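You operate a simulated robot arm through the tools that you are given. There is no shell and no other tool. Be economical: measure what you need, move in short steps, check, and stop when the job is done.

Carry out the task below with a simulated robot arm. There is one attempt and no reset: what you move stays moved.

Task
Fluff the rice, then give the blue bowl two helpings and the green bowl one.
Fine: the paddle goes back.

The check looks at the end state, three seconds after you hand in, the way a careful person would. Anything else that was tipped, shoved, dropped, spilled or broken makes it a failure.

Robot
A 6-joint arm with a two-finger parallel gripper, fixed in place. Base frame: the origin is at the foot of the arm, x ahead of it, y to its left, z up; the work surface is at about z = 760. Lengths are in mm, angles in degrees, forces in N, time in s.
With the tool pointing down near the work surface it reaches from about 240 to 640 mm from the base axis. Its first joint turns from -66.0 to 66.0 degrees. Payload 2.7 kg.
The tool frame sits at the grasp point between the pads (the TCP): z along the fingers, y along the line on which they close. The tips reach 23 mm beyond it. Largest opening 94 mm; finger width 38, thickness 10; the body of the gripper, 54 by 96 mm, starts 39 mm behind the TCP.
Orientation is that of the tool frame in the base frame, as a unit quaternion [w, x, y, z]. With the fingers straight down and closing along the base's y, the tool's x points along the base's -x, its y along +y and its z along -z.

Tools
- The arm moves only by the tool nudge_tool. Its argument "commands" is a list that holds one entry, the list of rows, each a list of 7 numbers: the shift along the base's x, y, z in mm, then the turn, a rotation vector about the base's x, y, z in degrees, then the gripper command, from -1 (shut) to 1 (fully open), values between in proportion. In form: [[[dx, dy, dz, wx, wy, wz, jaw], ...]]. A call has 1 to 10 rows; each row is the pose to reach, as a shift and turn from the pose commanded when the call began. Rows are played at 5 a second. More than 50 mm and 8.6 degrees between two rows, or a gripper value outside its range, and nothing of the call is played. Where a pose cannot be reached the arm comes as near as it can. A force on the tool above 40 N (or 10 N above the force at the start of the call, whichever is more), or a blocked arm, ends the call early, and 0.2 s more pass. Each finger travels about 45 mm/s and halts on what it meets, pressing with about 41 N; the grip force reading is that of the motor and also rises with nothing between the fingers. The clock runs only during rows and for 0.2 s after the last one: add rows that repeat a pose to give the fingers time. It gives the time, the measured TCP pose, the force on the tool (base axes), the opening and the grip force at its end, in the units of the frame above (readings bear some noise), with the torque about the TCP (base axes, N m) and any sound that the robot's microphone picked up.
- Cameras (640 x 400 px; columns grow to the right, rows downward): "scene" is fixed at [64.6, -422.8, 1405.3]; the picture's right is [0.86, -0.51, 0.00], its down [-0.29, -0.49, -0.82] and it looks along [0.42, 0.71, -0.57] (base axes); focal length 289 px, centre (320, 200). "wrist" rides on the gripper at [86, 16, -74] in the tool frame; the picture's right is [-0.18, 0.98, 0.00], its down [-0.58, -0.11, -0.81] and it looks along [-0.79, -0.15, 0.59] (tool axes); focal length 243 px, centre (320, 200). There is no depth. A picture from a camera that has moved, and an enlarged one, comes with that camera's place and axes in the base frame and with its lens.
- snapshot(camera): a new picture of that camera. It takes no simulated time.
- enlarge(camera, box): a new picture of the part [left, top, right, bottom] of that camera's present view, enlarged. It takes no simulated time.
- hand_in(): hands the job in; it is judged then, once.

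Go step by step. Nothing tells you positions but the pictures and the camera data: compare them with the known pose of the tool, close in by small moves and look again before you grip or let go. The budget is 120 turns and 84 pictures, counting those below and the enlarged ones. Unless the task says otherwise, let go and move clear before handing in, and close with one line.

The tools are called after "Request:" as name(argument=value, ...) on one line, values as JSON. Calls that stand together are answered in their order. nudge_tool: Moves the arm, as the interface text tells. Its arguments: {"type":"object","properties":{"commands":{"type":"array","items":{"type":"array","items":{"type":"array","items":{"type":"number"}}}}},"required":["commands"]} The other tools are called the same way: snapshot (camera) takes a picture; enlarge (camera, box) takes an enlarged picture of a part of a camera's view; hand_in () hands the job in.

At the start:

```text
time: 0.0
eef_pos: [430.5, -99.9, 1214.1]
ee_rot: [0.0, 0.0, 1.0, -0.001]
ft_force: [0.8, 0.0, 0.6]
torque: [0.01, 0.01, -0.02]
gripper_width: 94.0
grasp_force: 0.1
```

scene: 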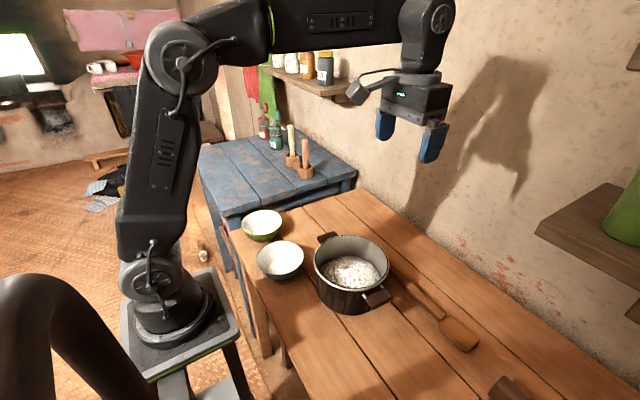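
wrist: 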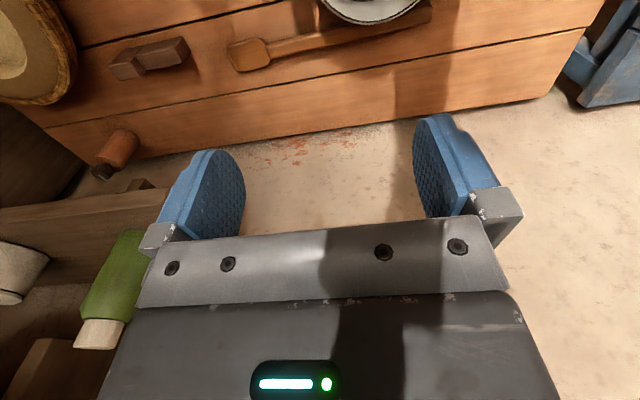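

I see the pot with rice, two bowls left of it, and a wooden paddle on the table behind and to the right of the pot. I'll look closer before moving.

Request:
enlarge(camera="scene", box=[220, 190, 420, 315])

Request:
enlarge(camera="scene", box=[360, 240, 560, 400])

Request:
enlarge(camera="wrist", box=[0, 0, 640, 160])

```text
3.20 times, centred on (320, 252) of scene
camera zoom: at [64.6, -422.8, 1405.3], right [0.86, -0.51, 0.0], down [-0.29, -0.49, -0.82], along [0.42, 0.71, -0.57], focal length 926 px, centre (320, 32)
```

zoom: 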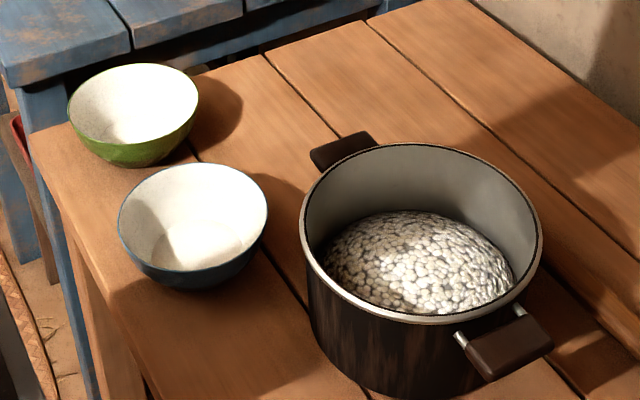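

```text
2.50 times, centred on (460, 320) of scene
camera zoom: at [64.6, -422.8, 1405.3], right [0.86, -0.51, 0.0], down [-0.29, -0.49, -0.82], along [0.42, 0.71, -0.57], focal length 723 px, centre (-30, -100)
```

zoom: 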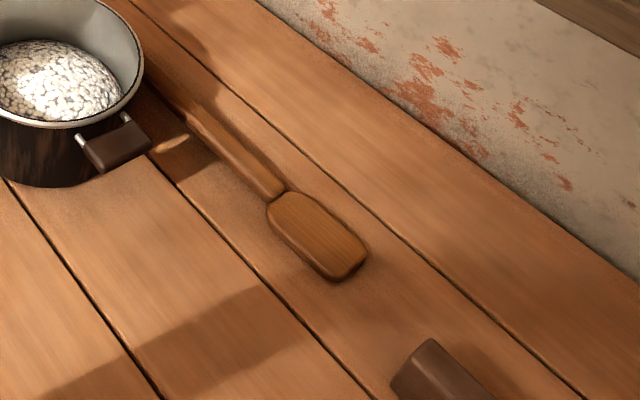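

```text
1.00 times, centred on (320, 80) of wrist (not enlarged: the box is as wide or as high as the picture)
camera zoom: at [344.1, -83.0, 1288.5], right [0.18, 0.98, 0.0], down [0.58, -0.11, 0.81], along [0.79, -0.15, -0.59], focal length 243 px, centre (320, 320)
```

zoom: 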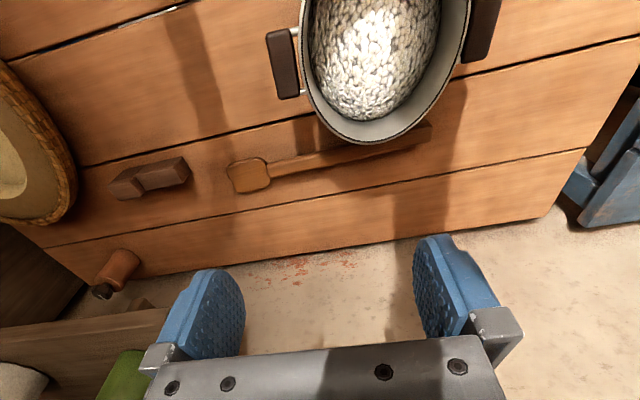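

The paddle lies roughly along y at x≈525, with the blade near y≈-266 and the handle passing behind the pot. The pot centre is about (406,-10) with its rim near z≈840. I'll turn the tool so the fingers close along x with the camera on the +y side, come down and look.

Request:
nudge_tool(commands=[[[5, 0, -10, 0, 0, -8.5, 1], [10, 0, -20, 0, 0, -17, 1], [15, 0, -30, 0, 0, -25.5, 1], [20, 0, -40, 0, 0, -34, 1], [25, 0, -50, 0, 0, -42.5, 1], [30, 0, -60, 0, 0, -51, 1], [40, 0, -80, 0, 0, -59.5, 1], [50, 0, -100, 0, 0, -68, 1], [60, 0, -120, 0, 0, -76.5, 1], [70, 0, -140, 0, 0, -85, 1]]])

Request:
snapshot(camera="wrist")

Request:
snapshot(camera="scene")

```text
time: 2.2
eef_pos: [498.3, -99.2, 1073.4]
ee_rot: [0.0, 0.676, 0.737, 0.0]
ft_force: [-0.3, -0.2, -0.2]
torque: [0.02, 0.03, -0.01]
gripper_width: 93.8
grasp_force: 0.0
```

```text
78 pictures are left
camera wrist: at [508.3, -10.5, 1148.6], right [0.99, -0.1, 0.0], down [-0.06, -0.59, 0.81], along [-0.08, -0.8, -0.59], focal length 243 px, centre (320, 200)
```

wrist: 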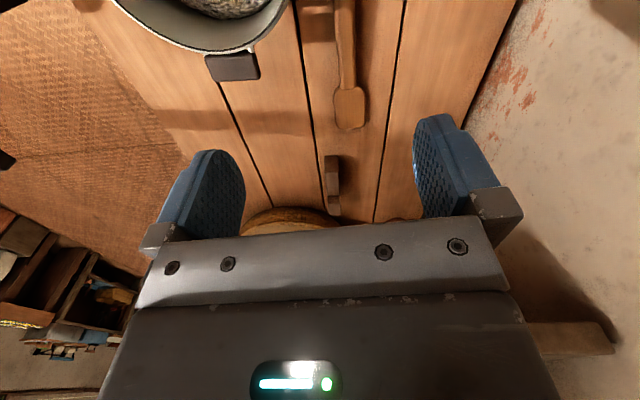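

```text
77 pictures are left
```

scene: 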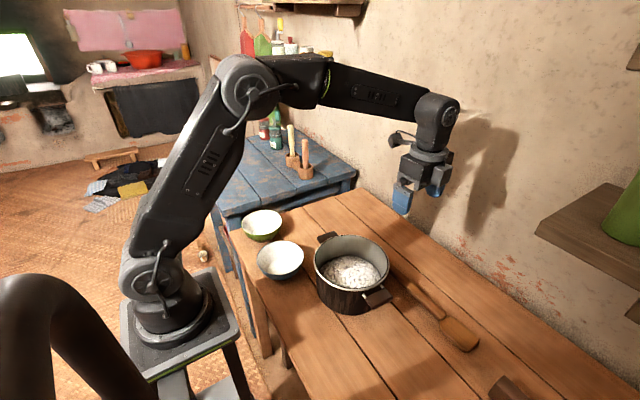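

The view now looks along -y with the handle centred. I'll look up the frame to see the whole handle beside the pot.

Request:
enlarge(camera="wrist", box=[140, 0, 500, 20])

Request:
enlarge(camera="wrist", box=[260, 60, 420, 220])

```text
1.78 times, centred on (320, 10) of wrist
camera zoom: at [508.3, -10.5, 1148.6], right [0.99, -0.1, 0.0], down [-0.06, -0.59, 0.81], along [-0.08, -0.8, -0.59], focal length 431 px, centre (320, 538)
```

zoom: 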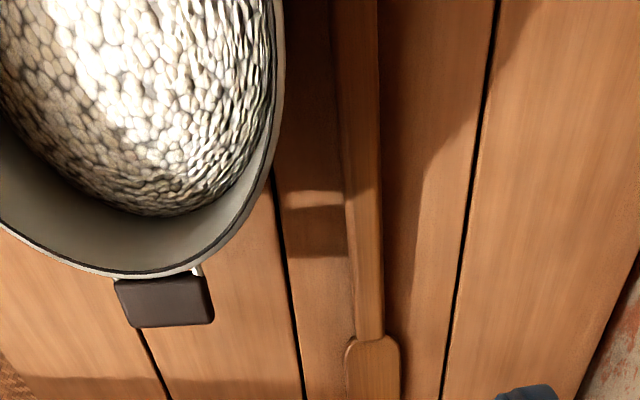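

```text
2.50 times, centred on (340, 140) of wrist
camera zoom: at [508.3, -10.5, 1148.6], right [0.99, -0.1, 0.0], down [-0.06, -0.59, 0.81], along [-0.08, -0.8, -0.59], focal length 606 px, centre (270, 350)
```

zoom: 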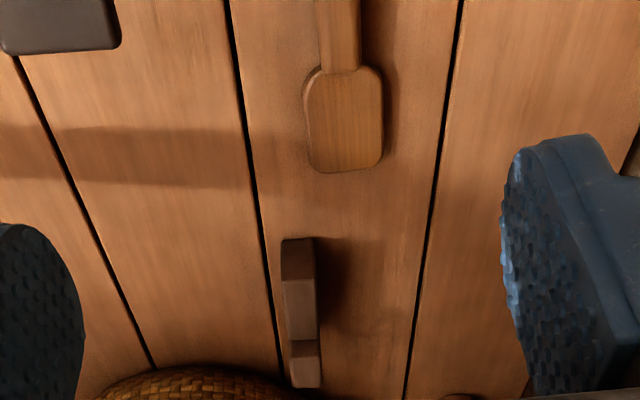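

The paddle handle runs from about (534,-222) to (523,80), roughly 25 mm wide, angled 2–3° off the y axis. I'll move above (531,-150), align, and look again before descending.

Request:
nudge_tool(commands=[[[8, -13, -40, 0, 0, -0.7, 1], [16, -26, -80, 0, 0, -1.4, 1], [24, -39, -120, 0, 0, -2.1, 1], [31, -50, -160, 0, 0, -2.7, 1], [31, -50, -200, 0, 0, -2.7, 1], [31, -50, -214, 0, 0, -2.7, 0.2], [31, -50, -214, 0, 0, -2.7, 0.2], [31, -50, -214, 0, 0, -2.7, 0.2]]])

Request:
snapshot(camera="wrist")

Request:
snapshot(camera="scene")

```text
time: 4.0
eef_pos: [533.0, -147.9, 858.5]
ee_rot: [-0.001, 0.693, 0.721, 0.0]
ft_force: [-0.7, 0.3, -0.4]
torque: [0.04, -0.03, 0.04]
gripper_width: 56.7
grasp_force: 0.0
```

```text
74 pictures are left
camera wrist: at [544.7, -60.9, 934.3], right [0.99, -0.14, 0.0], down [-0.09, -0.58, 0.81], along [-0.12, -0.8, -0.59], focal length 243 px, centre (320, 200)
```

wrist: 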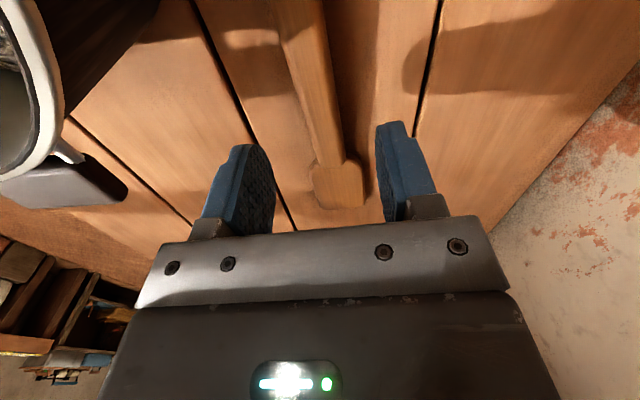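

```text
73 pictures are left
```

scene: 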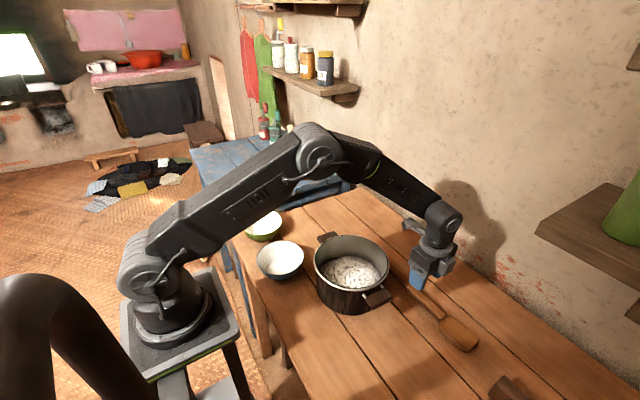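

The fingers straddle the handle, about 3 mm too far in x. I'll descend to the table level and grip.

Request:
nudge_tool(commands=[[[-2, 0, -20, 0, 0, 0.5, 0.2], [-3, 0, -40, 0, 0, 1, 0.2], [-3, 0, -60, 0, 0, 1, 0.2], [-3, 0, -73, 0, 0, 1, 0.2], [-3, 0, -73, 0, 0, 1, 0.2]]])

Request:
enlarge(camera="wrist", box=[160, 50, 480, 250])

Request:
enlarge(camera="scene", box=[370, 220, 500, 360])

```text
time: 5.2
eef_pos: [529.1, -149.0, 784.7]
ee_rot: [0.0, 0.686, 0.727, 0.0]
ft_force: [0.1, 0.2, -0.5]
torque: [-0.03, -0.01, 0.03]
gripper_width: 56.6
grasp_force: 0.0
```

```text
2.00 times, centred on (320, 150) of wrist
camera zoom: at [539.8, -61.5, 861.1], right [0.99, -0.13, 0.0], down [-0.08, -0.59, 0.81], along [-0.1, -0.8, -0.59], focal length 485 px, centre (320, 300)
```

zoom: 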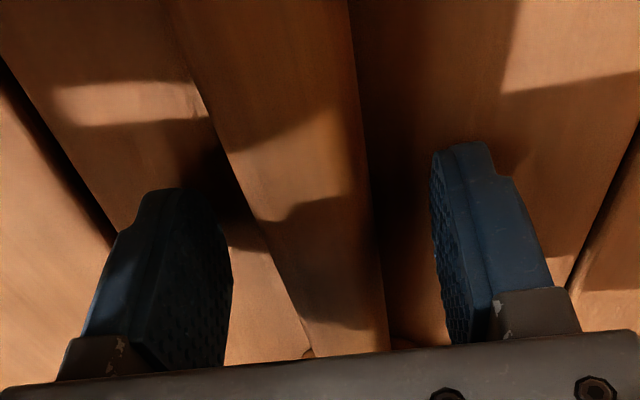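

```text
2.86 times, centred on (435, 290) of scene
camera zoom: at [64.6, -422.8, 1405.3], right [0.86, -0.51, 0.0], down [-0.29, -0.49, -0.82], along [0.42, 0.71, -0.57], focal length 826 px, centre (-9, -57)
```

zoom: 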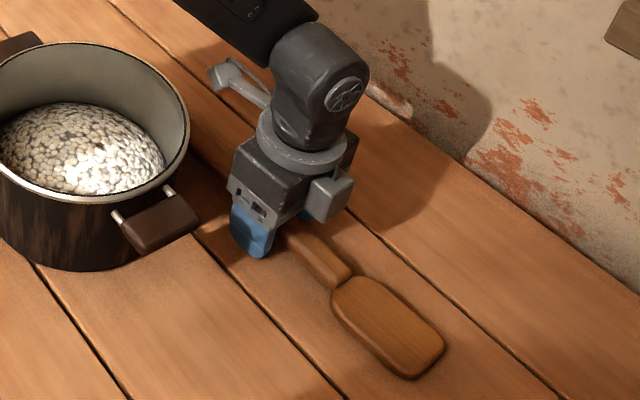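

The fingers are at the table on both sides of the handle; I'll close now.

Request:
nudge_tool(commands=[[[0, 0, 0, 0, 0, 0, -0.2], [0, 0, 0, 0, 0, 0, -0.5], [0, 0, 0, 0, 0, 0, -0.8], [0, 0, 0, 0, 0, 0, -1], [0, 0, 0, 0, 0, 0, -1], [0, 0, 0, 0, 0, 0, -1]]])

```text
time: 6.6
eef_pos: [528.2, -148.1, 785.6]
ee_rot: [-0.001, 0.686, 0.727, 0.0]
ft_force: [-0.1, 0.1, 0.6]
torque: [0.04, 0.0, -0.11]
gripper_width: 25.5
grasp_force: 41.1
```

It holds at 25.5 mm. I'll lift straight up and check.

Request:
nudge_tool(commands=[[[0, 0, 15, 0, 0, 0, -1], [0, 0, 45, 0, 0, 0, -1], [0, 0, 85, 0, 0, 0, -1], [0, 0, 125, 0, 0, 0, -1], [0, 0, 150, 0, 0, 0, -1], [0, 0, 150, 0, 0, 0, -1]]])

Request:
snapshot(camera="scene")

Request:
snapshot(camera="wrist")

```text
time: 8.0
eef_pos: [529.8, -149.4, 937.8]
ee_rot: [0.001, 0.686, 0.727, 0.001]
ft_force: [0.5, -0.3, -0.8]
torque: [-0.07, -0.02, 0.03]
gripper_width: 25.5
grasp_force: 40.5
```

```text
70 pictures are left
```

scene: 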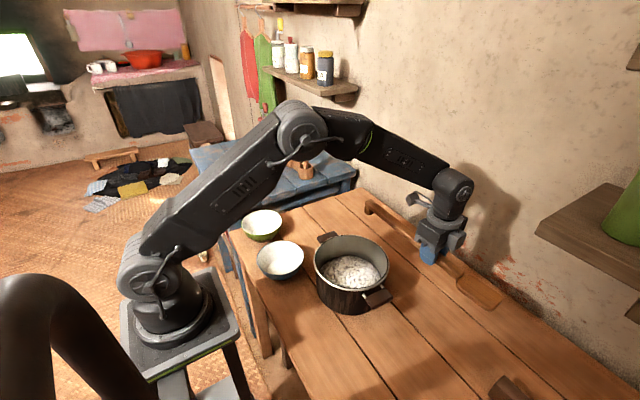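

```text
69 pictures are left
camera wrist: at [540.3, -62.5, 1013.6], right [0.99, -0.13, 0.0], down [-0.07, -0.59, 0.81], along [-0.1, -0.8, -0.59], focal length 243 px, centre (320, 200)
```

wrist: 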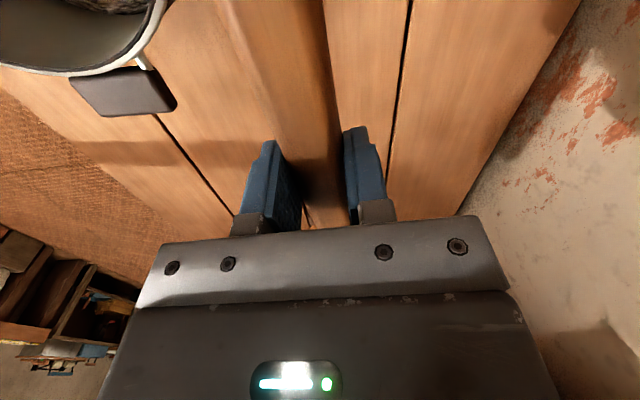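

The paddle lifted level. I'll take one close view of it to learn its shape.

Request:
enlarge(camera="scene", box=[340, 180, 520, 320])

```text
2.86 times, centred on (430, 250) of scene
camera zoom: at [64.6, -422.8, 1405.3], right [0.86, -0.51, 0.0], down [-0.29, -0.49, -0.82], along [0.42, 0.71, -0.57], focal length 826 px, centre (6, 57)
```

zoom: 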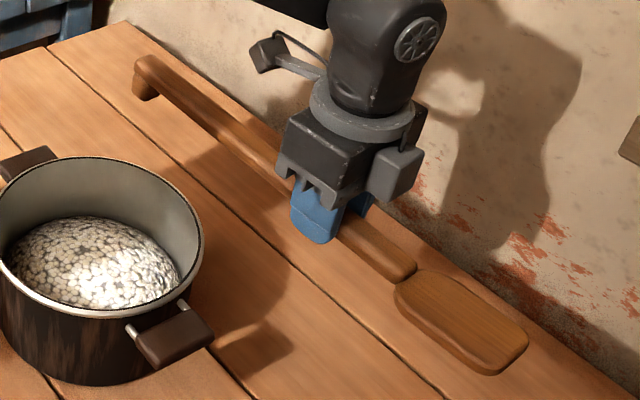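

The paddle is firmly held, with the blade extending from about 75 to 153 mm ahead of the grip and about 22 mm below TCP. I'll raise it and carry it above the pot, squaring it to the y axis.

Request:
nudge_tool(commands=[[[0, 0, 30, 0, 0, 0, -1], [-20, 30, 60, 0, 0, -0.5, -1], [-40, 70, 70, 0, 0, -1, -1], [-60, 110, 70, 0, 0, -1.5, -1], [-80, 150, 70, 0, 0, -2, -1], [-100, 190, 70, 0, 0, -2.5, -1], [-115, 220, 70, 0, 0, -3, -1], [-122, 235, 70, 0, 0, -3.3, -1], [-122, 235, 70, 0, 0, -3.3, -1]]])

Request:
snapshot(camera="scene")

```text
time: 10.0
eef_pos: [405.7, 87.5, 1006.0]
ee_rot: [-0.001, 0.707, 0.707, 0.0]
ft_force: [-0.8, -0.6, -0.9]
torque: [-0.02, 0.01, 0.04]
gripper_width: 25.5
grasp_force: 41.0
```

```text
67 pictures are left
```

scene: 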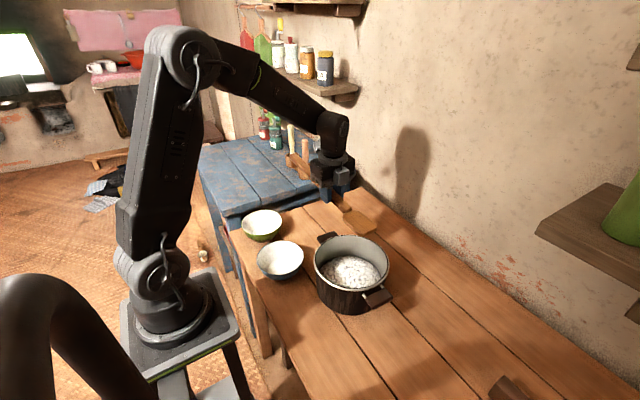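

I'll tilt the blade down about 51° over the pot and look.

Request:
nudge_tool(commands=[[[0, 0, 0, 8.5, 0, 0, -1], [0, 0, 0, 17, 0, 0, -1], [0, 0, 0, 25.5, 0, 0, -1], [0, 0, 0, 34, 0, 0, -1], [0, 0, 0, 42.5, 0, 0, -1], [0, 0, 0, 51, 0, 0, -1], [0, 0, 0, 51, 0, 0, -1]]])

Request:
snapshot(camera="scene")

Request:
snapshot(camera="wrist")

```text
time: 11.6
eef_pos: [407.7, 86.5, 1005.7]
ee_rot: [-0.305, 0.638, 0.638, 0.305]
ft_force: [-0.4, -0.4, -1.9]
torque: [-0.04, 0.03, 0.02]
gripper_width: 25.5
grasp_force: 40.7
```

```text
66 pictures are left
```

scene: 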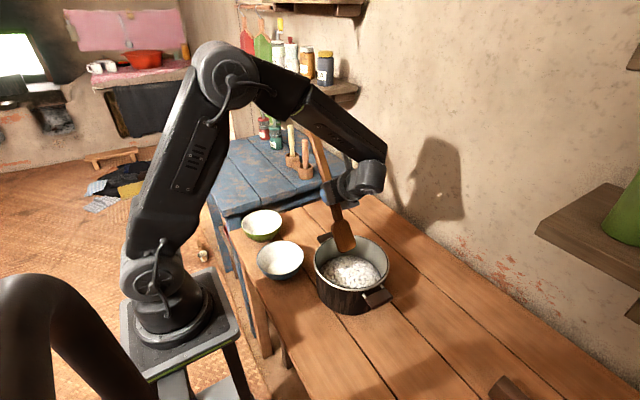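

```text
65 pictures are left
camera wrist: at [423.0, 82.4, 1121.0], right [0.98, -0.12, -0.14], down [-0.11, -0.99, 0.05], along [-0.15, -0.04, -0.99], focal length 243 px, centre (320, 200)
```

wrist: 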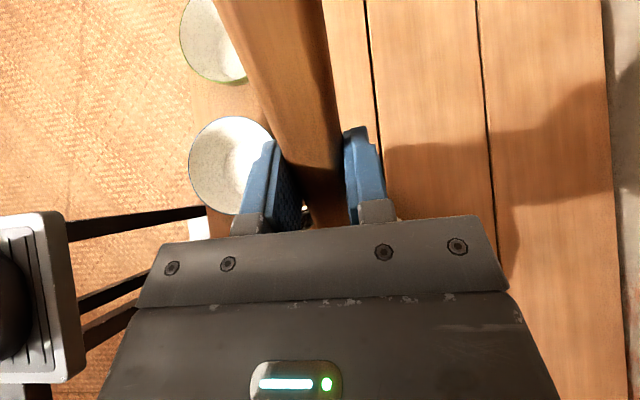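

The tip is about (406,10,862), and the wrist view confirms the blue bowl at (262,126) and the green at (270,290). I'll lower the blade into the rice and feel for it.

Request:
nudge_tool(commands=[[[0, -8, -20, 0, 0, 0, -1], [0, -15, -40, 0, 0, 0, -1], [0, -20, -55, 0, 0, 0, -1], [0, -20, -65, 0, 0, 0, -1], [0, -20, -72, 0, 0, 0, -1], [0, -20, -72, 0, 0, 0, -1]]])

Request:
enlarge(camera="scene", box=[270, 180, 430, 320])

```text
time: 13.0
eef_pos: [406.4, 66.0, 932.4]
ee_rot: [-0.305, 0.638, 0.638, 0.304]
ft_force: [-0.1, -0.5, -0.8]
torque: [-0.05, 0.05, -0.02]
gripper_width: 25.4
grasp_force: 41.0
```

```text
2.86 times, centred on (350, 250) of scene
camera zoom: at [64.6, -422.8, 1405.3], right [0.86, -0.51, 0.0], down [-0.29, -0.49, -0.82], along [0.42, 0.71, -0.57], focal length 826 px, centre (234, 57)
```

zoom: 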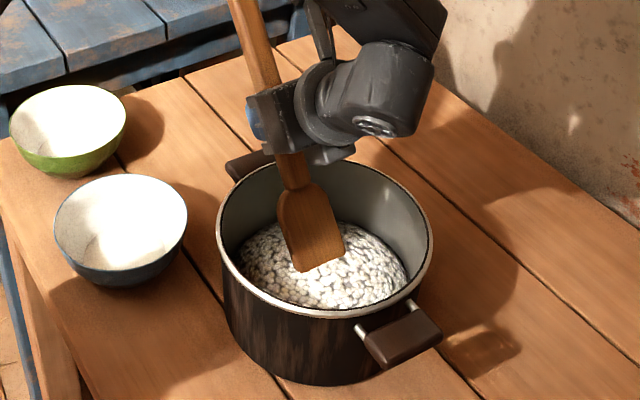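

The tip is just in the rice at about (406,-4,792), with no load. I'll go 14 mm deeper and stir in a small circle.

Request:
nudge_tool(commands=[[[0, 0, -8, 0, 0, 0, -1], [0, -5, -14, 0, 0, 0, -1], [20, -10, -14, 0, 0, 0, -1], [32, -28, -14, 0, 0, 0, -1], [20, -46, -14, 0, 0, 0, -1], [0, -54, -14, 0, 0, 0, -1], [-20, -46, -14, 0, 0, 0, -1], [-32, -28, -14, 0, 0, 0, -1], [-20, -10, -14, 0, 0, 0, -1], [0, -5, -14, 0, 0, 0, -1]]])

Request:
enlarge(camera="scene", box=[270, 180, 430, 320])

```text
time: 15.2
eef_pos: [405.0, 61.2, 919.7]
ee_rot: [-0.304, 0.638, 0.638, 0.305]
ft_force: [-0.4, 0.3, -2.1]
torque: [-0.02, -0.01, -0.02]
gripper_width: 24.9
grasp_force: 41.1
```

```text
2.86 times, centred on (350, 250) of scene
camera zoom: at [64.6, -422.8, 1405.3], right [0.86, -0.51, 0.0], down [-0.29, -0.49, -0.82], along [0.42, 0.71, -0.57], focal length 826 px, centre (234, 57)
```

zoom: 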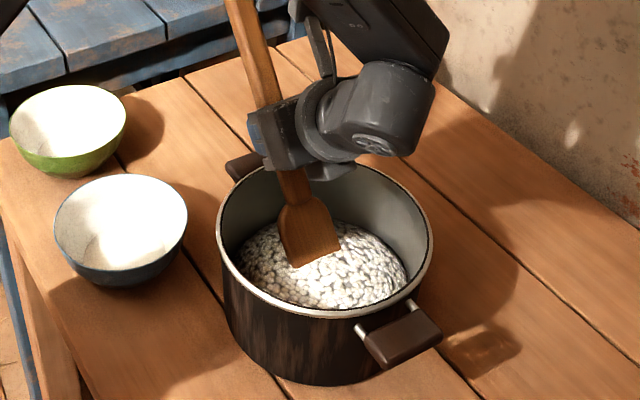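

The rice moves under the blade without load. I'll stir a second circle the other way, then do a few dig-and-lift turns.

Request:
nudge_tool(commands=[[[-22, -8, -4, 0, 0, 0, -1], [-36, -25, -4, 0, 0, 0, -1], [-24, -46, -4, 0, 0, 0, -1], [0, -56, -4, 0, 0, 0, -1], [24, -46, -4, 0, 0, 0, -1], [36, -25, -4, 0, 0, 0, -1], [22, -8, -4, 0, 0, 0, -1], [0, -3, -4, 0, 0, 0, -1], [0, -20, -4, 0, 0, 0, -1], [0, -40, -4, 0, 0, 0, -1]]])

Request:
nudge_tool(commands=[[[0, 0, 20, -6, 0, 0, -1], [-10, 10, 40, -10, 0, 0, -1], [-25, 35, 35, -5, 0, 0, -1], [-25, 35, 10, 0, 0, 0, -1], [-25, 20, 0, 0, 0, 0, -1], [-20, -5, 10, -6, 0, 0, -1], [-5, 10, 38, -10, 0, 0, -1], [20, 35, 35, -5, 0, 0, -1], [25, 35, 5, 0, 0, 0, -1], [25, 15, 0, 0, 0, 0, -1]]])

Request:
enlarge(camera="scene", box=[270, 180, 430, 320])

```text
time: 17.4
eef_pos: [406.1, 19.7, 916.2]
ee_rot: [-0.304, 0.638, 0.639, 0.304]
ft_force: [-0.1, -0.3, -0.7]
torque: [-0.02, 0.01, 0.04]
gripper_width: 25.5
grasp_force: 40.2
```

```text
time: 19.6
eef_pos: [431.8, 35.7, 917.8]
ee_rot: [-0.304, 0.638, 0.638, 0.305]
ft_force: [-0.1, -0.5, -1.1]
torque: [0.01, 0.01, 0.02]
gripper_width: 25.2
grasp_force: 41.3
```

```text
2.86 times, centred on (350, 250) of scene
camera zoom: at [64.6, -422.8, 1405.3], right [0.86, -0.51, 0.0], down [-0.29, -0.49, -0.82], along [0.42, 0.71, -0.57], focal length 826 px, centre (234, 57)
```

zoom: 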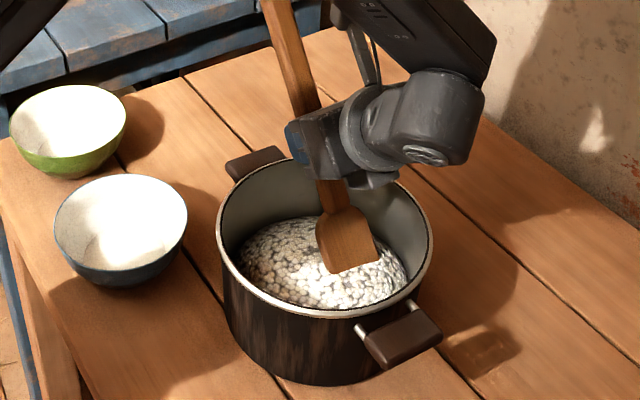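

The blade tip is about 20 mm into the rice. Next is a scooping stroke: push forward while levelling, then lift, and look at what the blade carries.

Request:
nudge_tool(commands=[[[-15, 15, 15, 0, 0, 0, -1], [-25, 30, 0, 0, 0, 0, -1], [-25, 19, -12, -8.5, 0, 0, -1], [-25, 15, -21, -17, 0, 0, -1], [-25, 20, -19, -23, 0, 0, -1], [-25, 22, 0, -27, 0, 0, -1], [-25, 25, 16, -31, 0, 0, -1], [-25, 25, 35, -37, 0, 0, -1], [-25, 25, 55, -44, 0, 0, -1], [-25, 25, 70, -50, 0, 0, -1]]])

Request:
enlarge(camera="scene", box=[270, 180, 430, 320])

```text
time: 21.8
eef_pos: [404.7, 61.0, 984.3]
ee_rot: [-0.006, 0.707, 0.707, 0.006]
ft_force: [0.0, -0.4, -1.4]
torque: [-0.06, -0.02, 0.0]
gripper_width: 25.4
grasp_force: 41.2
```

```text
2.86 times, centred on (350, 250) of scene
camera zoom: at [64.6, -422.8, 1405.3], right [0.86, -0.51, 0.0], down [-0.29, -0.49, -0.82], along [0.42, 0.71, -0.57], focal length 826 px, centre (234, 57)
```

zoom: 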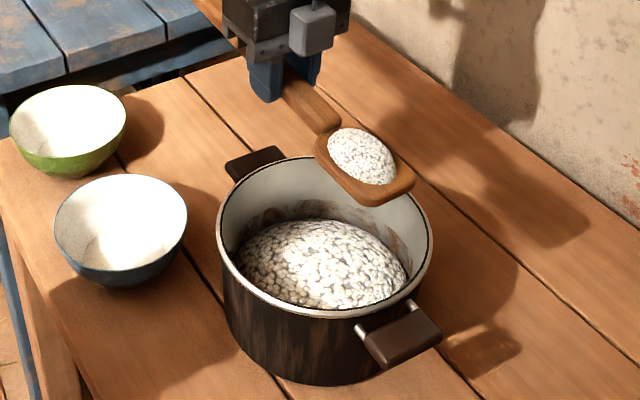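

The blade carries a clear helping, and the rice in the pot looks loosened. I'll carry it level to just above the blue bowl.

Request:
nudge_tool(commands=[[[-8, 10, 3, -0.5, 0, 0, -1], [-22, 28, 3, -1, 0, 0, -1], [-39, 49, 3, -1, 0, 0, -1], [-57, 71, 3, -1, 0, 0, -1], [-75, 94, 3, -1, 0, 0, -1], [-93, 117, 3, -1, 0, 0, -1], [-111, 139, 3, -1, 0, 0, -1], [-127, 159, 3, -1, 0, 0, -1], [-138, 173, 3, -1, 0, 0, -1], [-144, 181, 3, -1, 0, 0, -1]]])

Request:
snapshot(camera="scene")

Request:
snapshot(camera="wrist")

```text
time: 24.0
eef_pos: [262.5, 241.6, 987.6]
ee_rot: [0.0, 0.707, 0.707, 0.0]
ft_force: [0.1, 1.0, -0.8]
torque: [-0.04, 0.01, -0.02]
gripper_width: 25.7
grasp_force: 41.2
```

```text
60 pictures are left
```

scene: 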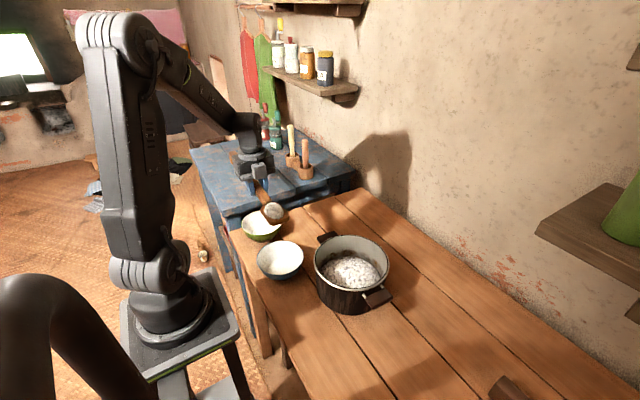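

```text
59 pictures are left
camera wrist: at [279.3, 328.6, 1064.5], right [0.98, -0.18, 0.0], down [-0.11, -0.58, 0.81], along [-0.15, -0.79, -0.59], focal length 243 px, centre (320, 200)
```

wrist: 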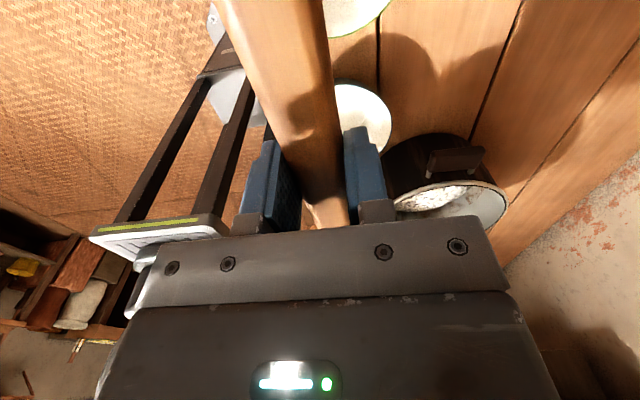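

The helping is above the blue bowl. I'll tip the blade in steps, keeping its tip over the bowl and low.

Request:
nudge_tool(commands=[[[2, 0, -15, 0, 0, 0, -1], [4, -1, -30, 6, 0, 0, -1], [4, -2, -38, 14, 0, 0, -1], [4, -4, -38, 22, 0, 0, -1], [4, -7, -36, 30, 0, 0, -1], [4, -15, -28, 38, 0, 0, -1], [4, -15, -28, 38, 0, 0, -1]]])

Request:
enlarge(camera="scene", box=[200, 160, 360, 300])

```text
time: 25.6
eef_pos: [264.6, 226.6, 961.6]
ee_rot: [-0.231, 0.668, 0.669, 0.231]
ft_force: [0.7, -0.2, -2.1]
torque: [-0.05, 0.01, -0.03]
gripper_width: 25.2
grasp_force: 41.3
```

```text
2.86 times, centred on (280, 230) of scene
camera zoom: at [64.6, -422.8, 1405.3], right [0.86, -0.51, 0.0], down [-0.29, -0.49, -0.82], along [0.42, 0.71, -0.57], focal length 826 px, centre (434, 114)
```

zoom: 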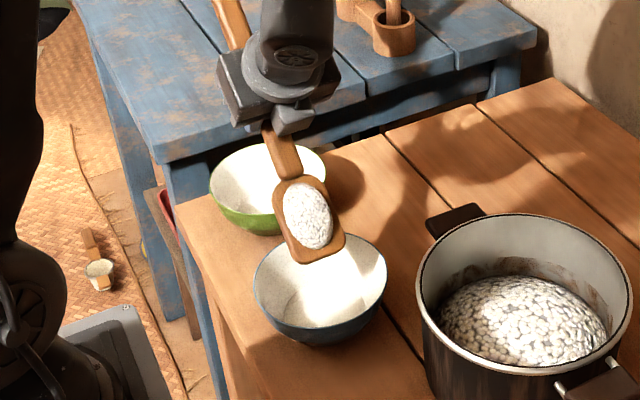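

The tip is at about (262,118,849) over the bowl and the mound still sticks. I'll tilt further, keeping the tip in place.

Request:
nudge_tool(commands=[[[0, -13, 12, 8, 0, 0, -1], [0, -32, 22, 16, 0, 0, -1], [0, -50, 30, 24, 0, 0, -1], [0, -50, 30, 24, 0, 0, -1]]])

Request:
enlarge(camera="scene", box=[200, 160, 360, 300])

```text
time: 26.6
eef_pos: [266.1, 175.8, 990.2]
ee_rot: [-0.364, 0.606, 0.606, 0.365]
ft_force: [-0.2, 0.6, -1.0]
torque: [-0.03, -0.01, -0.02]
gripper_width: 25.3
grasp_force: 41.4
```

```text
2.86 times, centred on (280, 230) of scene
camera zoom: at [64.6, -422.8, 1405.3], right [0.86, -0.51, 0.0], down [-0.29, -0.49, -0.82], along [0.42, 0.71, -0.57], focal length 826 px, centre (434, 114)
```

zoom: 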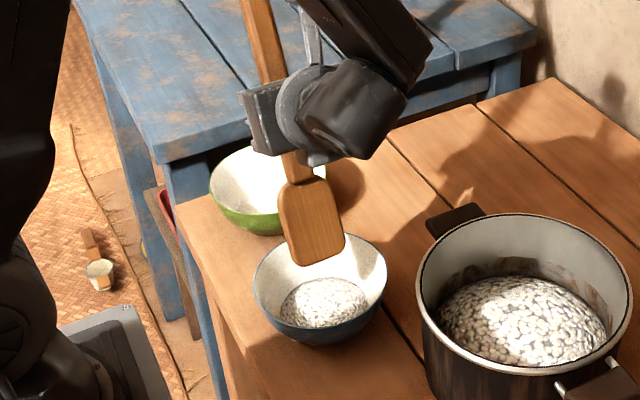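

The first helping is in the blue bowl. I'll return to above the pot.

Request:
nudge_tool(commands=[[[0, 5, 25, 0, 0, 0, -1], [15, 0, 40, -3, 0, 0, -1], [40, -20, 40, -6, 0, 0, -1], [65, -40, 40, -9, 0, 0, -1], [90, -60, 40, -11, 0, 0, -1], [115, -80, 40, -11, 0, 0, -1], [132, -98, 40, -11, 0, 0, -1], [140, -111, 30, -11, 0, 0, -1], [140, -111, 5, -11, 0, 0, -1], [140, -111, -35, -11, 0, 0, -1]]])

Request:
enlarge(camera="scene", box=[240, 180, 400, 320])

```text
time: 28.8
eef_pos: [405.3, 63.6, 955.5]
ee_rot: [-0.304, 0.638, 0.639, 0.304]
ft_force: [0.0, 0.4, -0.7]
torque: [-0.04, 0.0, 0.03]
gripper_width: 25.6
grasp_force: 41.3
```

```text
2.86 times, centred on (320, 250) of scene
camera zoom: at [64.6, -422.8, 1405.3], right [0.86, -0.51, 0.0], down [-0.29, -0.49, -0.82], along [0.42, 0.71, -0.57], focal length 826 px, centre (320, 57)
```

zoom: 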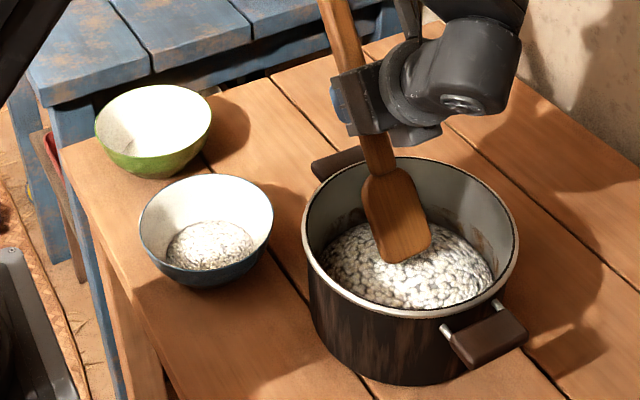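

The blade is poised over the pot centre; I'll repeat the same scooping stroke for the second blue helping.

Request:
nudge_tool(commands=[[[0, 0, -24, 0, 0, 0, -1], [0, 0, -42, 0, 0, 0, -1], [0, -11, -53, -8.5, 0, 0, -1], [0, -15, -62, -17, 0, 0, -1], [0, -10, -60, -23, 0, 0, -1], [0, -8, -40, -27, 0, 0, -1], [0, -5, -24, -31, 0, 0, -1], [0, -5, -5, -37, 0, 0, -1], [0, -5, 15, -44, 0, 0, -1], [0, -5, 30, -51, 0, 0, -1]]])

Request:
enlarge(camera="scene", box=[240, 180, 400, 320])

```text
time: 31.0
eef_pos: [406.3, 60.2, 986.1]
ee_rot: [0.001, 0.707, 0.707, -0.001]
ft_force: [-0.1, -0.8, -2.1]
torque: [-0.05, 0.0, 0.02]
gripper_width: 25.5
grasp_force: 40.7
```

```text
2.86 times, centred on (320, 250) of scene
camera zoom: at [64.6, -422.8, 1405.3], right [0.86, -0.51, 0.0], down [-0.29, -0.49, -0.82], along [0.42, 0.71, -0.57], focal length 826 px, centre (320, 57)
```

zoom: 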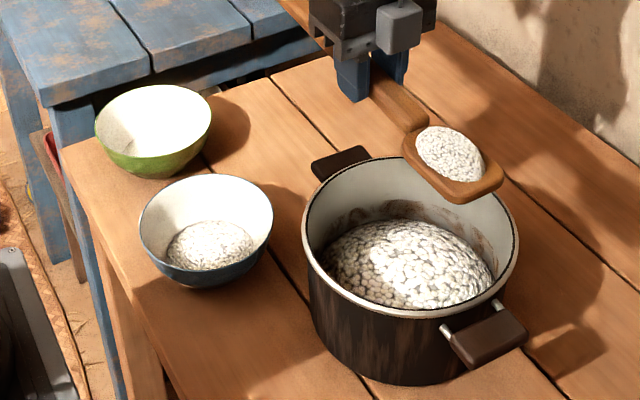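

Second helping is on the blade, so I'll carry it over the same path to the blue bowl and begin tipping.

Request:
nudge_tool(commands=[[[-8, 10, 3, 0, 0, 0, -1], [-22, 28, 3, 0, 0, 0, -1], [-39, 49, 3, 0, 0, 0, -1], [-57, 71, 3, 0, 0, 0, -1], [-75, 94, 3, 0, 0, 0, -1], [-93, 117, 3, 0, 0, 0, -1], [-111, 139, 3, 0, 0, 0, -1], [-127, 159, 3, 0, 0, 0, -1], [-138, 173, 3, 0, 0, 0, -1], [-144, 181, 3, 0, 0, 0, -1]]])

Request:
nudge_tool(commands=[[[2, 0, -15, 0, 0, 0, -1], [4, -1, -30, 6, 0, 0, -1], [4, -2, -38, 14, 0, 0, -1], [4, -4, -38, 22, 0, 0, -1], [4, -7, -36, 30, 0, 0, -1], [4, -15, -28, 38, 0, 0, -1], [4, -28, -16, 46, 0, 0, -1], [4, -47, -6, 54, 0, 0, -1], [4, -65, 2, 62, 0, 0, -1], [4, -65, 2, 62, 0, 0, -1]]])

Request:
enlarge(camera="scene", box=[200, 160, 360, 300])

```text
time: 33.2
eef_pos: [264.0, 242.9, 989.8]
ee_rot: [0.0, 0.707, 0.707, 0.0]
ft_force: [0.4, 0.5, -1.4]
torque: [-0.03, 0.03, -0.03]
gripper_width: 25.3
grasp_force: 41.4
```

```text
time: 35.4
eef_pos: [267.0, 175.6, 991.4]
ee_rot: [-0.364, 0.606, 0.606, 0.365]
ft_force: [0.3, 0.1, -1.8]
torque: [-0.05, 0.05, 0.01]
gripper_width: 25.4
grasp_force: 41.0
```

```text
2.86 times, centred on (280, 230) of scene
camera zoom: at [64.6, -422.8, 1405.3], right [0.86, -0.51, 0.0], down [-0.29, -0.49, -0.82], along [0.42, 0.71, -0.57], focal length 826 px, centre (434, 114)
```

zoom: 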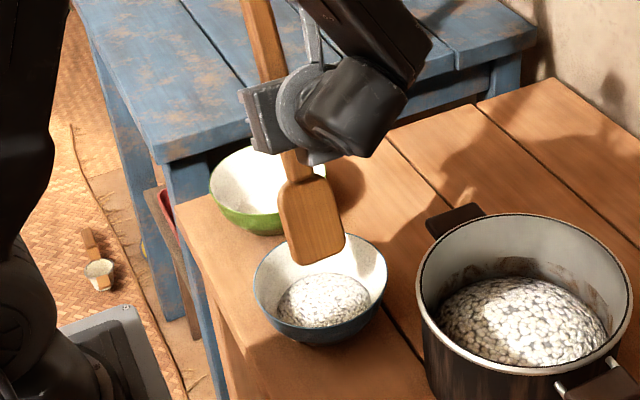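

The blue bowl's rice has risen with the second helping. Back to the pot for the green bowl's helping.

Request:
nudge_tool(commands=[[[0, 5, 25, 0, 0, 0, -1], [15, 0, 40, -3, 0, 0, -1], [40, -20, 40, -6, 0, 0, -1], [65, -40, 40, -9, 0, 0, -1], [90, -60, 40, -11, 0, 0, -1], [115, -80, 40, -11, 0, 0, -1], [132, -98, 40, -11, 0, 0, -1], [140, -111, 30, -11, 0, 0, -1], [140, -111, 5, -11, 0, 0, -1], [140, -111, -35, -11, 0, 0, -1]]])

Request:
nudge_tool(commands=[[[0, 0, -24, 0, 0, 0, -1], [0, 0, -43, 0, 0, 0, -1], [0, -11, -54, -8.5, 0, 0, -1], [0, -15, -63, -17, 0, 0, -1], [0, -10, -61, -23, 0, 0, -1], [0, -8, -40, -27, 0, 0, -1], [0, -5, -24, -31, 0, 0, -1], [0, -5, -5, -37, 0, 0, -1], [0, -5, 15, -44, 0, 0, -1], [0, -5, 30, -51, 0, 0, -1]]])

Request:
enlarge(camera="scene", box=[240, 180, 400, 320])

```text
time: 37.6
eef_pos: [406.5, 64.5, 957.1]
ee_rot: [-0.304, 0.638, 0.638, 0.305]
ft_force: [-0.6, -0.6, -1.4]
torque: [-0.01, 0.0, -0.03]
gripper_width: 25.2
grasp_force: 41.0
```

```text
time: 39.8
eef_pos: [407.4, 59.9, 986.8]
ee_rot: [0.001, 0.707, 0.707, -0.002]
ft_force: [0.5, 0.9, -2.1]
torque: [-0.03, 0.03, -0.02]
gripper_width: 25.3
grasp_force: 40.5
```

```text
2.86 times, centred on (320, 250) of scene
camera zoom: at [64.6, -422.8, 1405.3], right [0.86, -0.51, 0.0], down [-0.29, -0.49, -0.82], along [0.42, 0.71, -0.57], focal length 826 px, centre (320, 57)
```

zoom: 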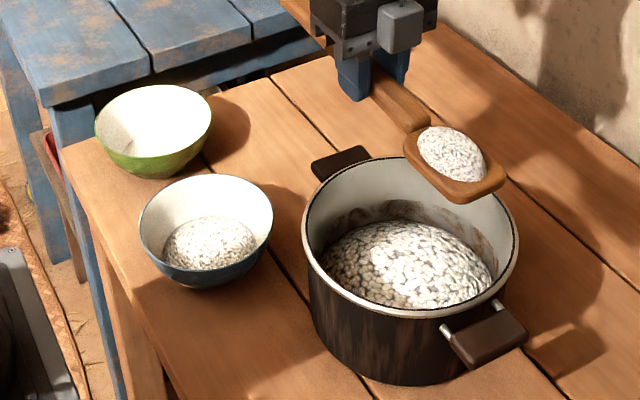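

Third helping is on the blade. I'll carry it level to the green bowl at about (271,291), in two legs.

Request:
nudge_tool(commands=[[[-4, 10, 3, 0, 0, 0, -1], [-12, 30, 3, 0, 0, 0, -1], [-21, 54, 3, 0, 0, 0, -1], [-30, 79, 3, 0, 0, 0, -1], [-39, 104, 3, 0, 0, 0, -1], [-48, 129, 3, 0, 0, 0, -1], [-57, 152, 3, 0, 0, 0, -1], [-63, 167, 3, 0, 0, 0, -1], [-66, 175, 3, 0, 0, 0, -1]]])

Request:
nudge_tool(commands=[[[-4, 10, 0, 0, 0, 0, -1], [-12, 30, 0, 0, 0, 0, -1], [-21, 54, 0, 0, 0, 0, -1], [-30, 79, 0, 0, 0, 0, -1], [-39, 104, 0, 0, 0, 0, -1], [-48, 129, 0, 0, 0, 0, -1], [-57, 150, 0, 0, 0, 0, -1], [-63, 164, 0, 0, 0, 0, -1], [-66, 171, 0, 0, 0, 0, -1]]])

Request:
enlarge(camera="scene", box=[190, 130, 350, 270])

```text
time: 41.8
eef_pos: [341.3, 236.7, 989.0]
ee_rot: [0.0, 0.707, 0.707, 0.001]
ft_force: [-0.4, 0.3, -0.5]
torque: [-0.04, 0.01, 0.01]
gripper_width: 25.7
grasp_force: 41.1
```

```text
time: 43.8
eef_pos: [275.0, 408.4, 988.1]
ee_rot: [0.0, 0.707, 0.708, 0.0]
ft_force: [0.0, 0.0, -1.1]
torque: [-0.04, -0.01, 0.01]
gripper_width: 25.6
grasp_force: 41.0
```

```text
2.86 times, centred on (270, 200) of scene
camera zoom: at [64.6, -422.8, 1405.3], right [0.86, -0.51, 0.0], down [-0.29, -0.49, -0.82], along [0.42, 0.71, -0.57], focal length 826 px, centre (463, 200)
```

zoom: 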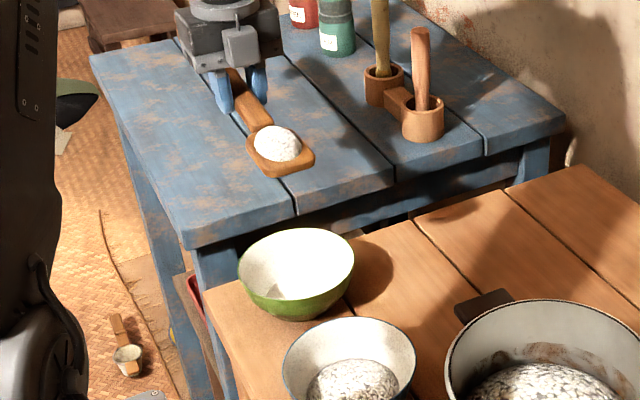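

The helping is right above the green bowl. I'll tip it with the same sequence.

Request:
nudge_tool(commands=[[[0, -2, -15, 0, 0, 0, -1], [0, -4, -30, 6, 0, 0, -1], [0, -5, -38, 14, 0, 0, -1], [0, -7, -38, 22, 0, 0, -1], [0, -10, -36, 30, 0, 0, -1], [0, -18, -28, 38, 0, 0, -1], [0, -31, -16, 46, 0, 0, -1], [0, -50, -6, 54, 0, 0, -1], [0, -68, 2, 62, 0, 0, -1], [0, -68, 2, 62, 0, 0, -1]]])

Request:
enlarge(camera="scene", box=[190, 130, 350, 270])

```text
time: 46.0
eef_pos: [274.9, 337.0, 990.2]
ee_rot: [-0.365, 0.605, 0.606, 0.365]
ft_force: [0.8, 0.7, -1.5]
torque: [-0.03, 0.02, -0.02]
gripper_width: 25.3
grasp_force: 40.6
```

```text
2.86 times, centred on (270, 200) of scene
camera zoom: at [64.6, -422.8, 1405.3], right [0.86, -0.51, 0.0], down [-0.29, -0.49, -0.82], along [0.42, 0.71, -0.57], focal length 826 px, centre (463, 200)
```

zoom: 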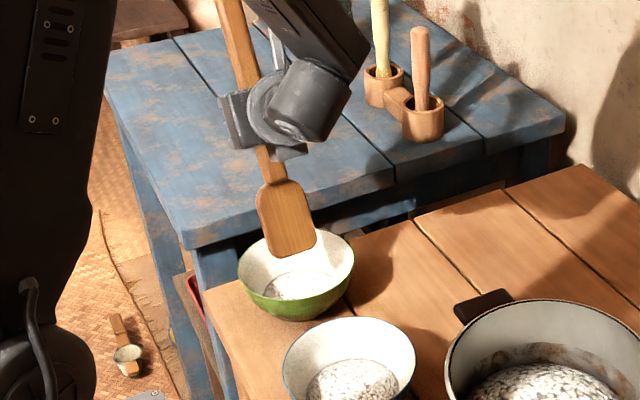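

All three helpings are served. I'll lift away, level the paddle, and carry it back towards where it lay.

Request:
nudge_tool(commands=[[[0, 5, 25, 0, 0, 0, -1], [0, 5, 45, -8.5, 0, 0, -1], [0, 5, 45, -17, 0, 0, -1], [0, 5, 45, -25.5, 0, 0, -1], [0, 5, 45, -34, 0, 0, -1], [0, 5, 45, -42.5, 0, 0, -1], [0, 5, 45, -51, 0, 0, -1], [0, 5, 45, -57, 0, 0, -1], [0, 5, 45, -62, 0, 0, -1]]])

Request:
nudge_tool(commands=[[[8, -15, 0, 0, 0, 0, -1], [25, -48, 0, 0, 0, 0, -1], [43, -83, 0, 0, 0, 0, -1], [61, -118, 0, 0, 0, 0, -1], [79, -153, 0, 0, 0, 0, -1], [97, -188, 0, 0, 0, 0, -1], [115, -223, 0, 0, 0, 0, -1], [128, -248, -5, 0, 0, 0, -1], [132, -258, -10, 0, 0, 0, -1]]])

Request:
nudge_tool(commands=[[[10, -15, -10, 0, 0, 0.4, -1], [28, -48, -20, 0, 0, 0.8, -1], [46, -83, -20, 0, 0, 1.3, -1], [64, -118, -20, 0, 0, 1.8, -1], [82, -153, -20, 0, 0, 2.3, -1], [100, -188, -20, 0, 0, 2.7, -1], [115, -220, -40, 0, 0, 3, -1], [122, -235, -65, 0, 0, 3.3, -1], [122, -235, -90, 0, 0, 3.3, -1], [122, -235, -90, 0, 0, 3.3, -1]]])

Request:
snapshot(camera="scene")

```text
time: 48.0
eef_pos: [275.3, 341.3, 1034.9]
ee_rot: [0.0, 0.707, 0.707, -0.001]
ft_force: [0.4, 0.3, -1.4]
torque: [-0.04, -0.02, 0.01]
gripper_width: 25.3
grasp_force: 40.8
```

```text
time: 50.0
eef_pos: [405.2, 85.3, 1025.2]
ee_rot: [0.0, 0.707, 0.707, 0.0]
ft_force: [-0.2, 0.5, -1.6]
torque: [-0.07, -0.03, -0.01]
gripper_width: 25.4
grasp_force: 40.7
```

```text
time: 52.2
eef_pos: [528.1, -151.2, 936.6]
ee_rot: [0.0, 0.686, 0.727, -0.001]
ft_force: [0.1, -0.1, -1.2]
torque: [-0.07, 0.03, 0.0]
gripper_width: 25.1
grasp_force: 40.7
```

```text
50 pictures are left
```

scene: 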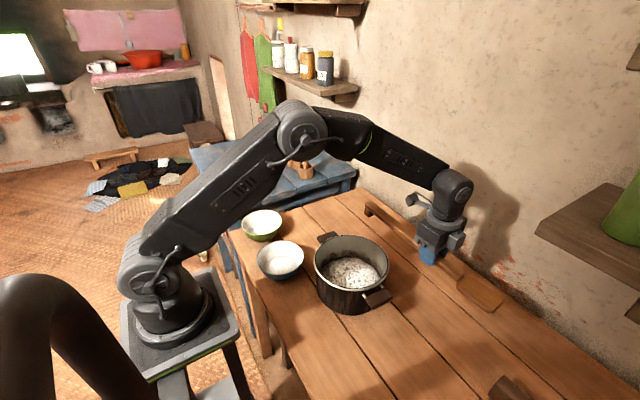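

The pose matches the one right after lifting. I'll lower the paddle onto its original spot.

Request:
nudge_tool(commands=[[[0, 0, -30, 0, 0, 0, -1], [0, 0, -65, 0, 0, 0, -1], [0, 0, -100, 0, 0, 0, -1], [0, 0, -125, 0, 0, 0, -1], [0, 0, -140, 0, 0, 0, -1], [0, 0, -147, 0, 0, 0, -1], [0, 0, -150, 0, 0, 0, -1], [0, 0, -150, 0, 0, 0, -1]]])

Request:
enlarge(camera="scene", box=[370, 220, 500, 360])

```text
time: 54.0
eef_pos: [528.2, -149.8, 787.2]
ee_rot: [0.002, 0.687, 0.727, -0.001]
ft_force: [-2.2, -2.2, 10.6]
torque: [1.07, 0.18, 0.28]
gripper_width: 25.7
grasp_force: 41.3
```

```text
2.86 times, centred on (435, 290) of scene
camera zoom: at [64.4, -422.8, 1405.3], right [0.86, -0.51, 0.0], down [-0.29, -0.49, -0.82], along [0.42, 0.71, -0.57], focal length 826 px, centre (-9, -57)
```

zoom: 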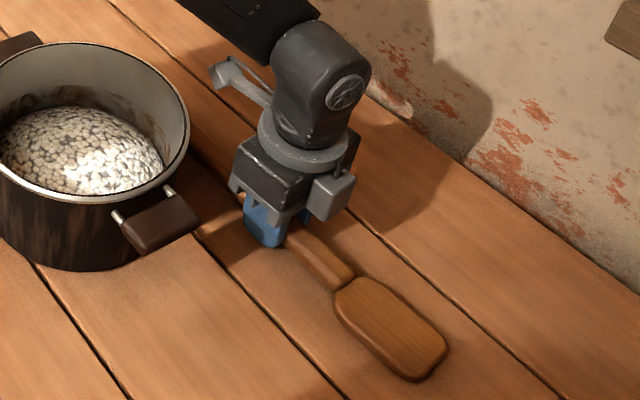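

The paddle rests on the table in its starting spot with light contact. I'll open partly and rise straight up.

Request:
nudge_tool(commands=[[[0, 0, 0, 0, 0, 0, -0.2], [0, 0, 0, 0, 0, 0, 0.2], [0, 0, 0, 0, 0, 0, 0.2], [0, 0, 0, 0, 0, 0, 0.2], [0, 0, 0, 0, 0, 0, 0.2]]])

Request:
nudge_tool(commands=[[[0, 0, 20, 0, 0, 0, 0.2], [0, 0, 50, 0, 0, 0, 0.2], [0, 0, 90, 0, 0, 0, 0.2], [0, 0, 130, 0, 0, 0, 0.2], [0, 0, 170, 0, 0, 0, 0.2], [0, 0, 210, 0, 0, 0, 0.2], [-30, 0, 250, 0, 0, 0, 0.2], [-60, 0, 290, 0, 0, 0, 0.2], [-90, 0, 320, 0, 0, 0, 0.2], [-90, 0, 320, 0, 0, 0, 0.2]]])

Request:
snapshot(camera="scene")

Request:
enlarge(camera="scene", box=[360, 240, 560, 400])

Request:
enlarge(camera="scene", box=[220, 190, 420, 315])

```text
time: 55.2
eef_pos: [528.1, -148.9, 785.9]
ee_rot: [0.0, 0.686, 0.727, 0.001]
ft_force: [0.4, -0.5, 0.5]
torque: [-0.02, 0.04, 0.01]
gripper_width: 56.4
grasp_force: 0.1
```

```text
time: 57.4
eef_pos: [437.4, -150.2, 1104.1]
ee_rot: [0.0, 0.687, 0.727, -0.001]
ft_force: [0.1, 0.4, 0.5]
torque: [-0.01, 0.01, -0.02]
gripper_width: 56.2
grasp_force: 0.0
```

```text
48 pictures are left
```

scene: 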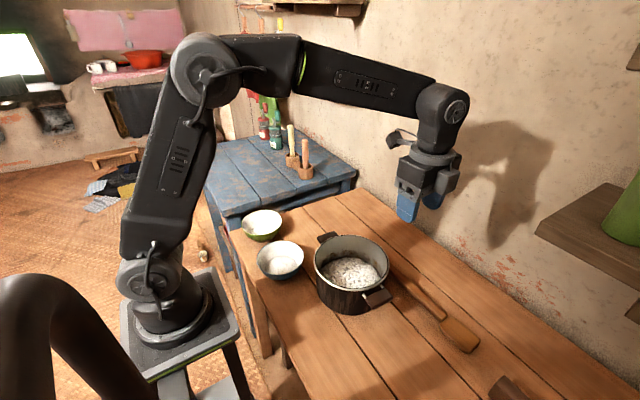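

```text
2.50 times, centred on (460, 320) of scene
camera zoom: at [64.6, -422.8, 1405.3], right [0.86, -0.51, 0.0], down [-0.29, -0.49, -0.82], along [0.42, 0.71, -0.57], focal length 723 px, centre (-30, -100)
```

zoom: 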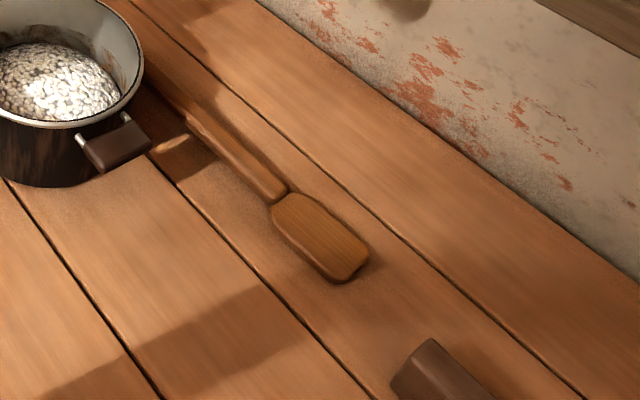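

```text
3.20 times, centred on (320, 252) of scene
camera zoom: at [64.6, -422.8, 1405.3], right [0.86, -0.51, 0.0], down [-0.29, -0.49, -0.82], along [0.42, 0.71, -0.57], focal length 926 px, centre (320, 32)
```

zoom: 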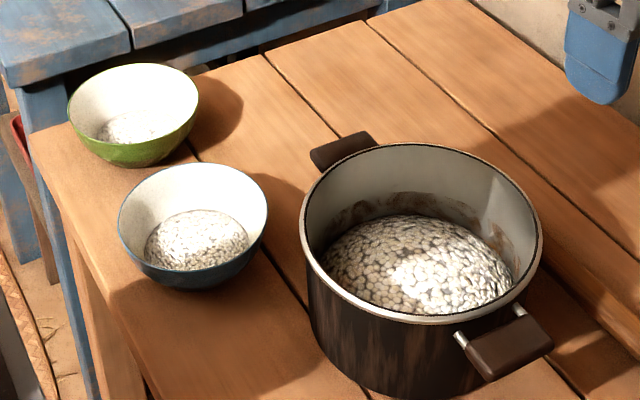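

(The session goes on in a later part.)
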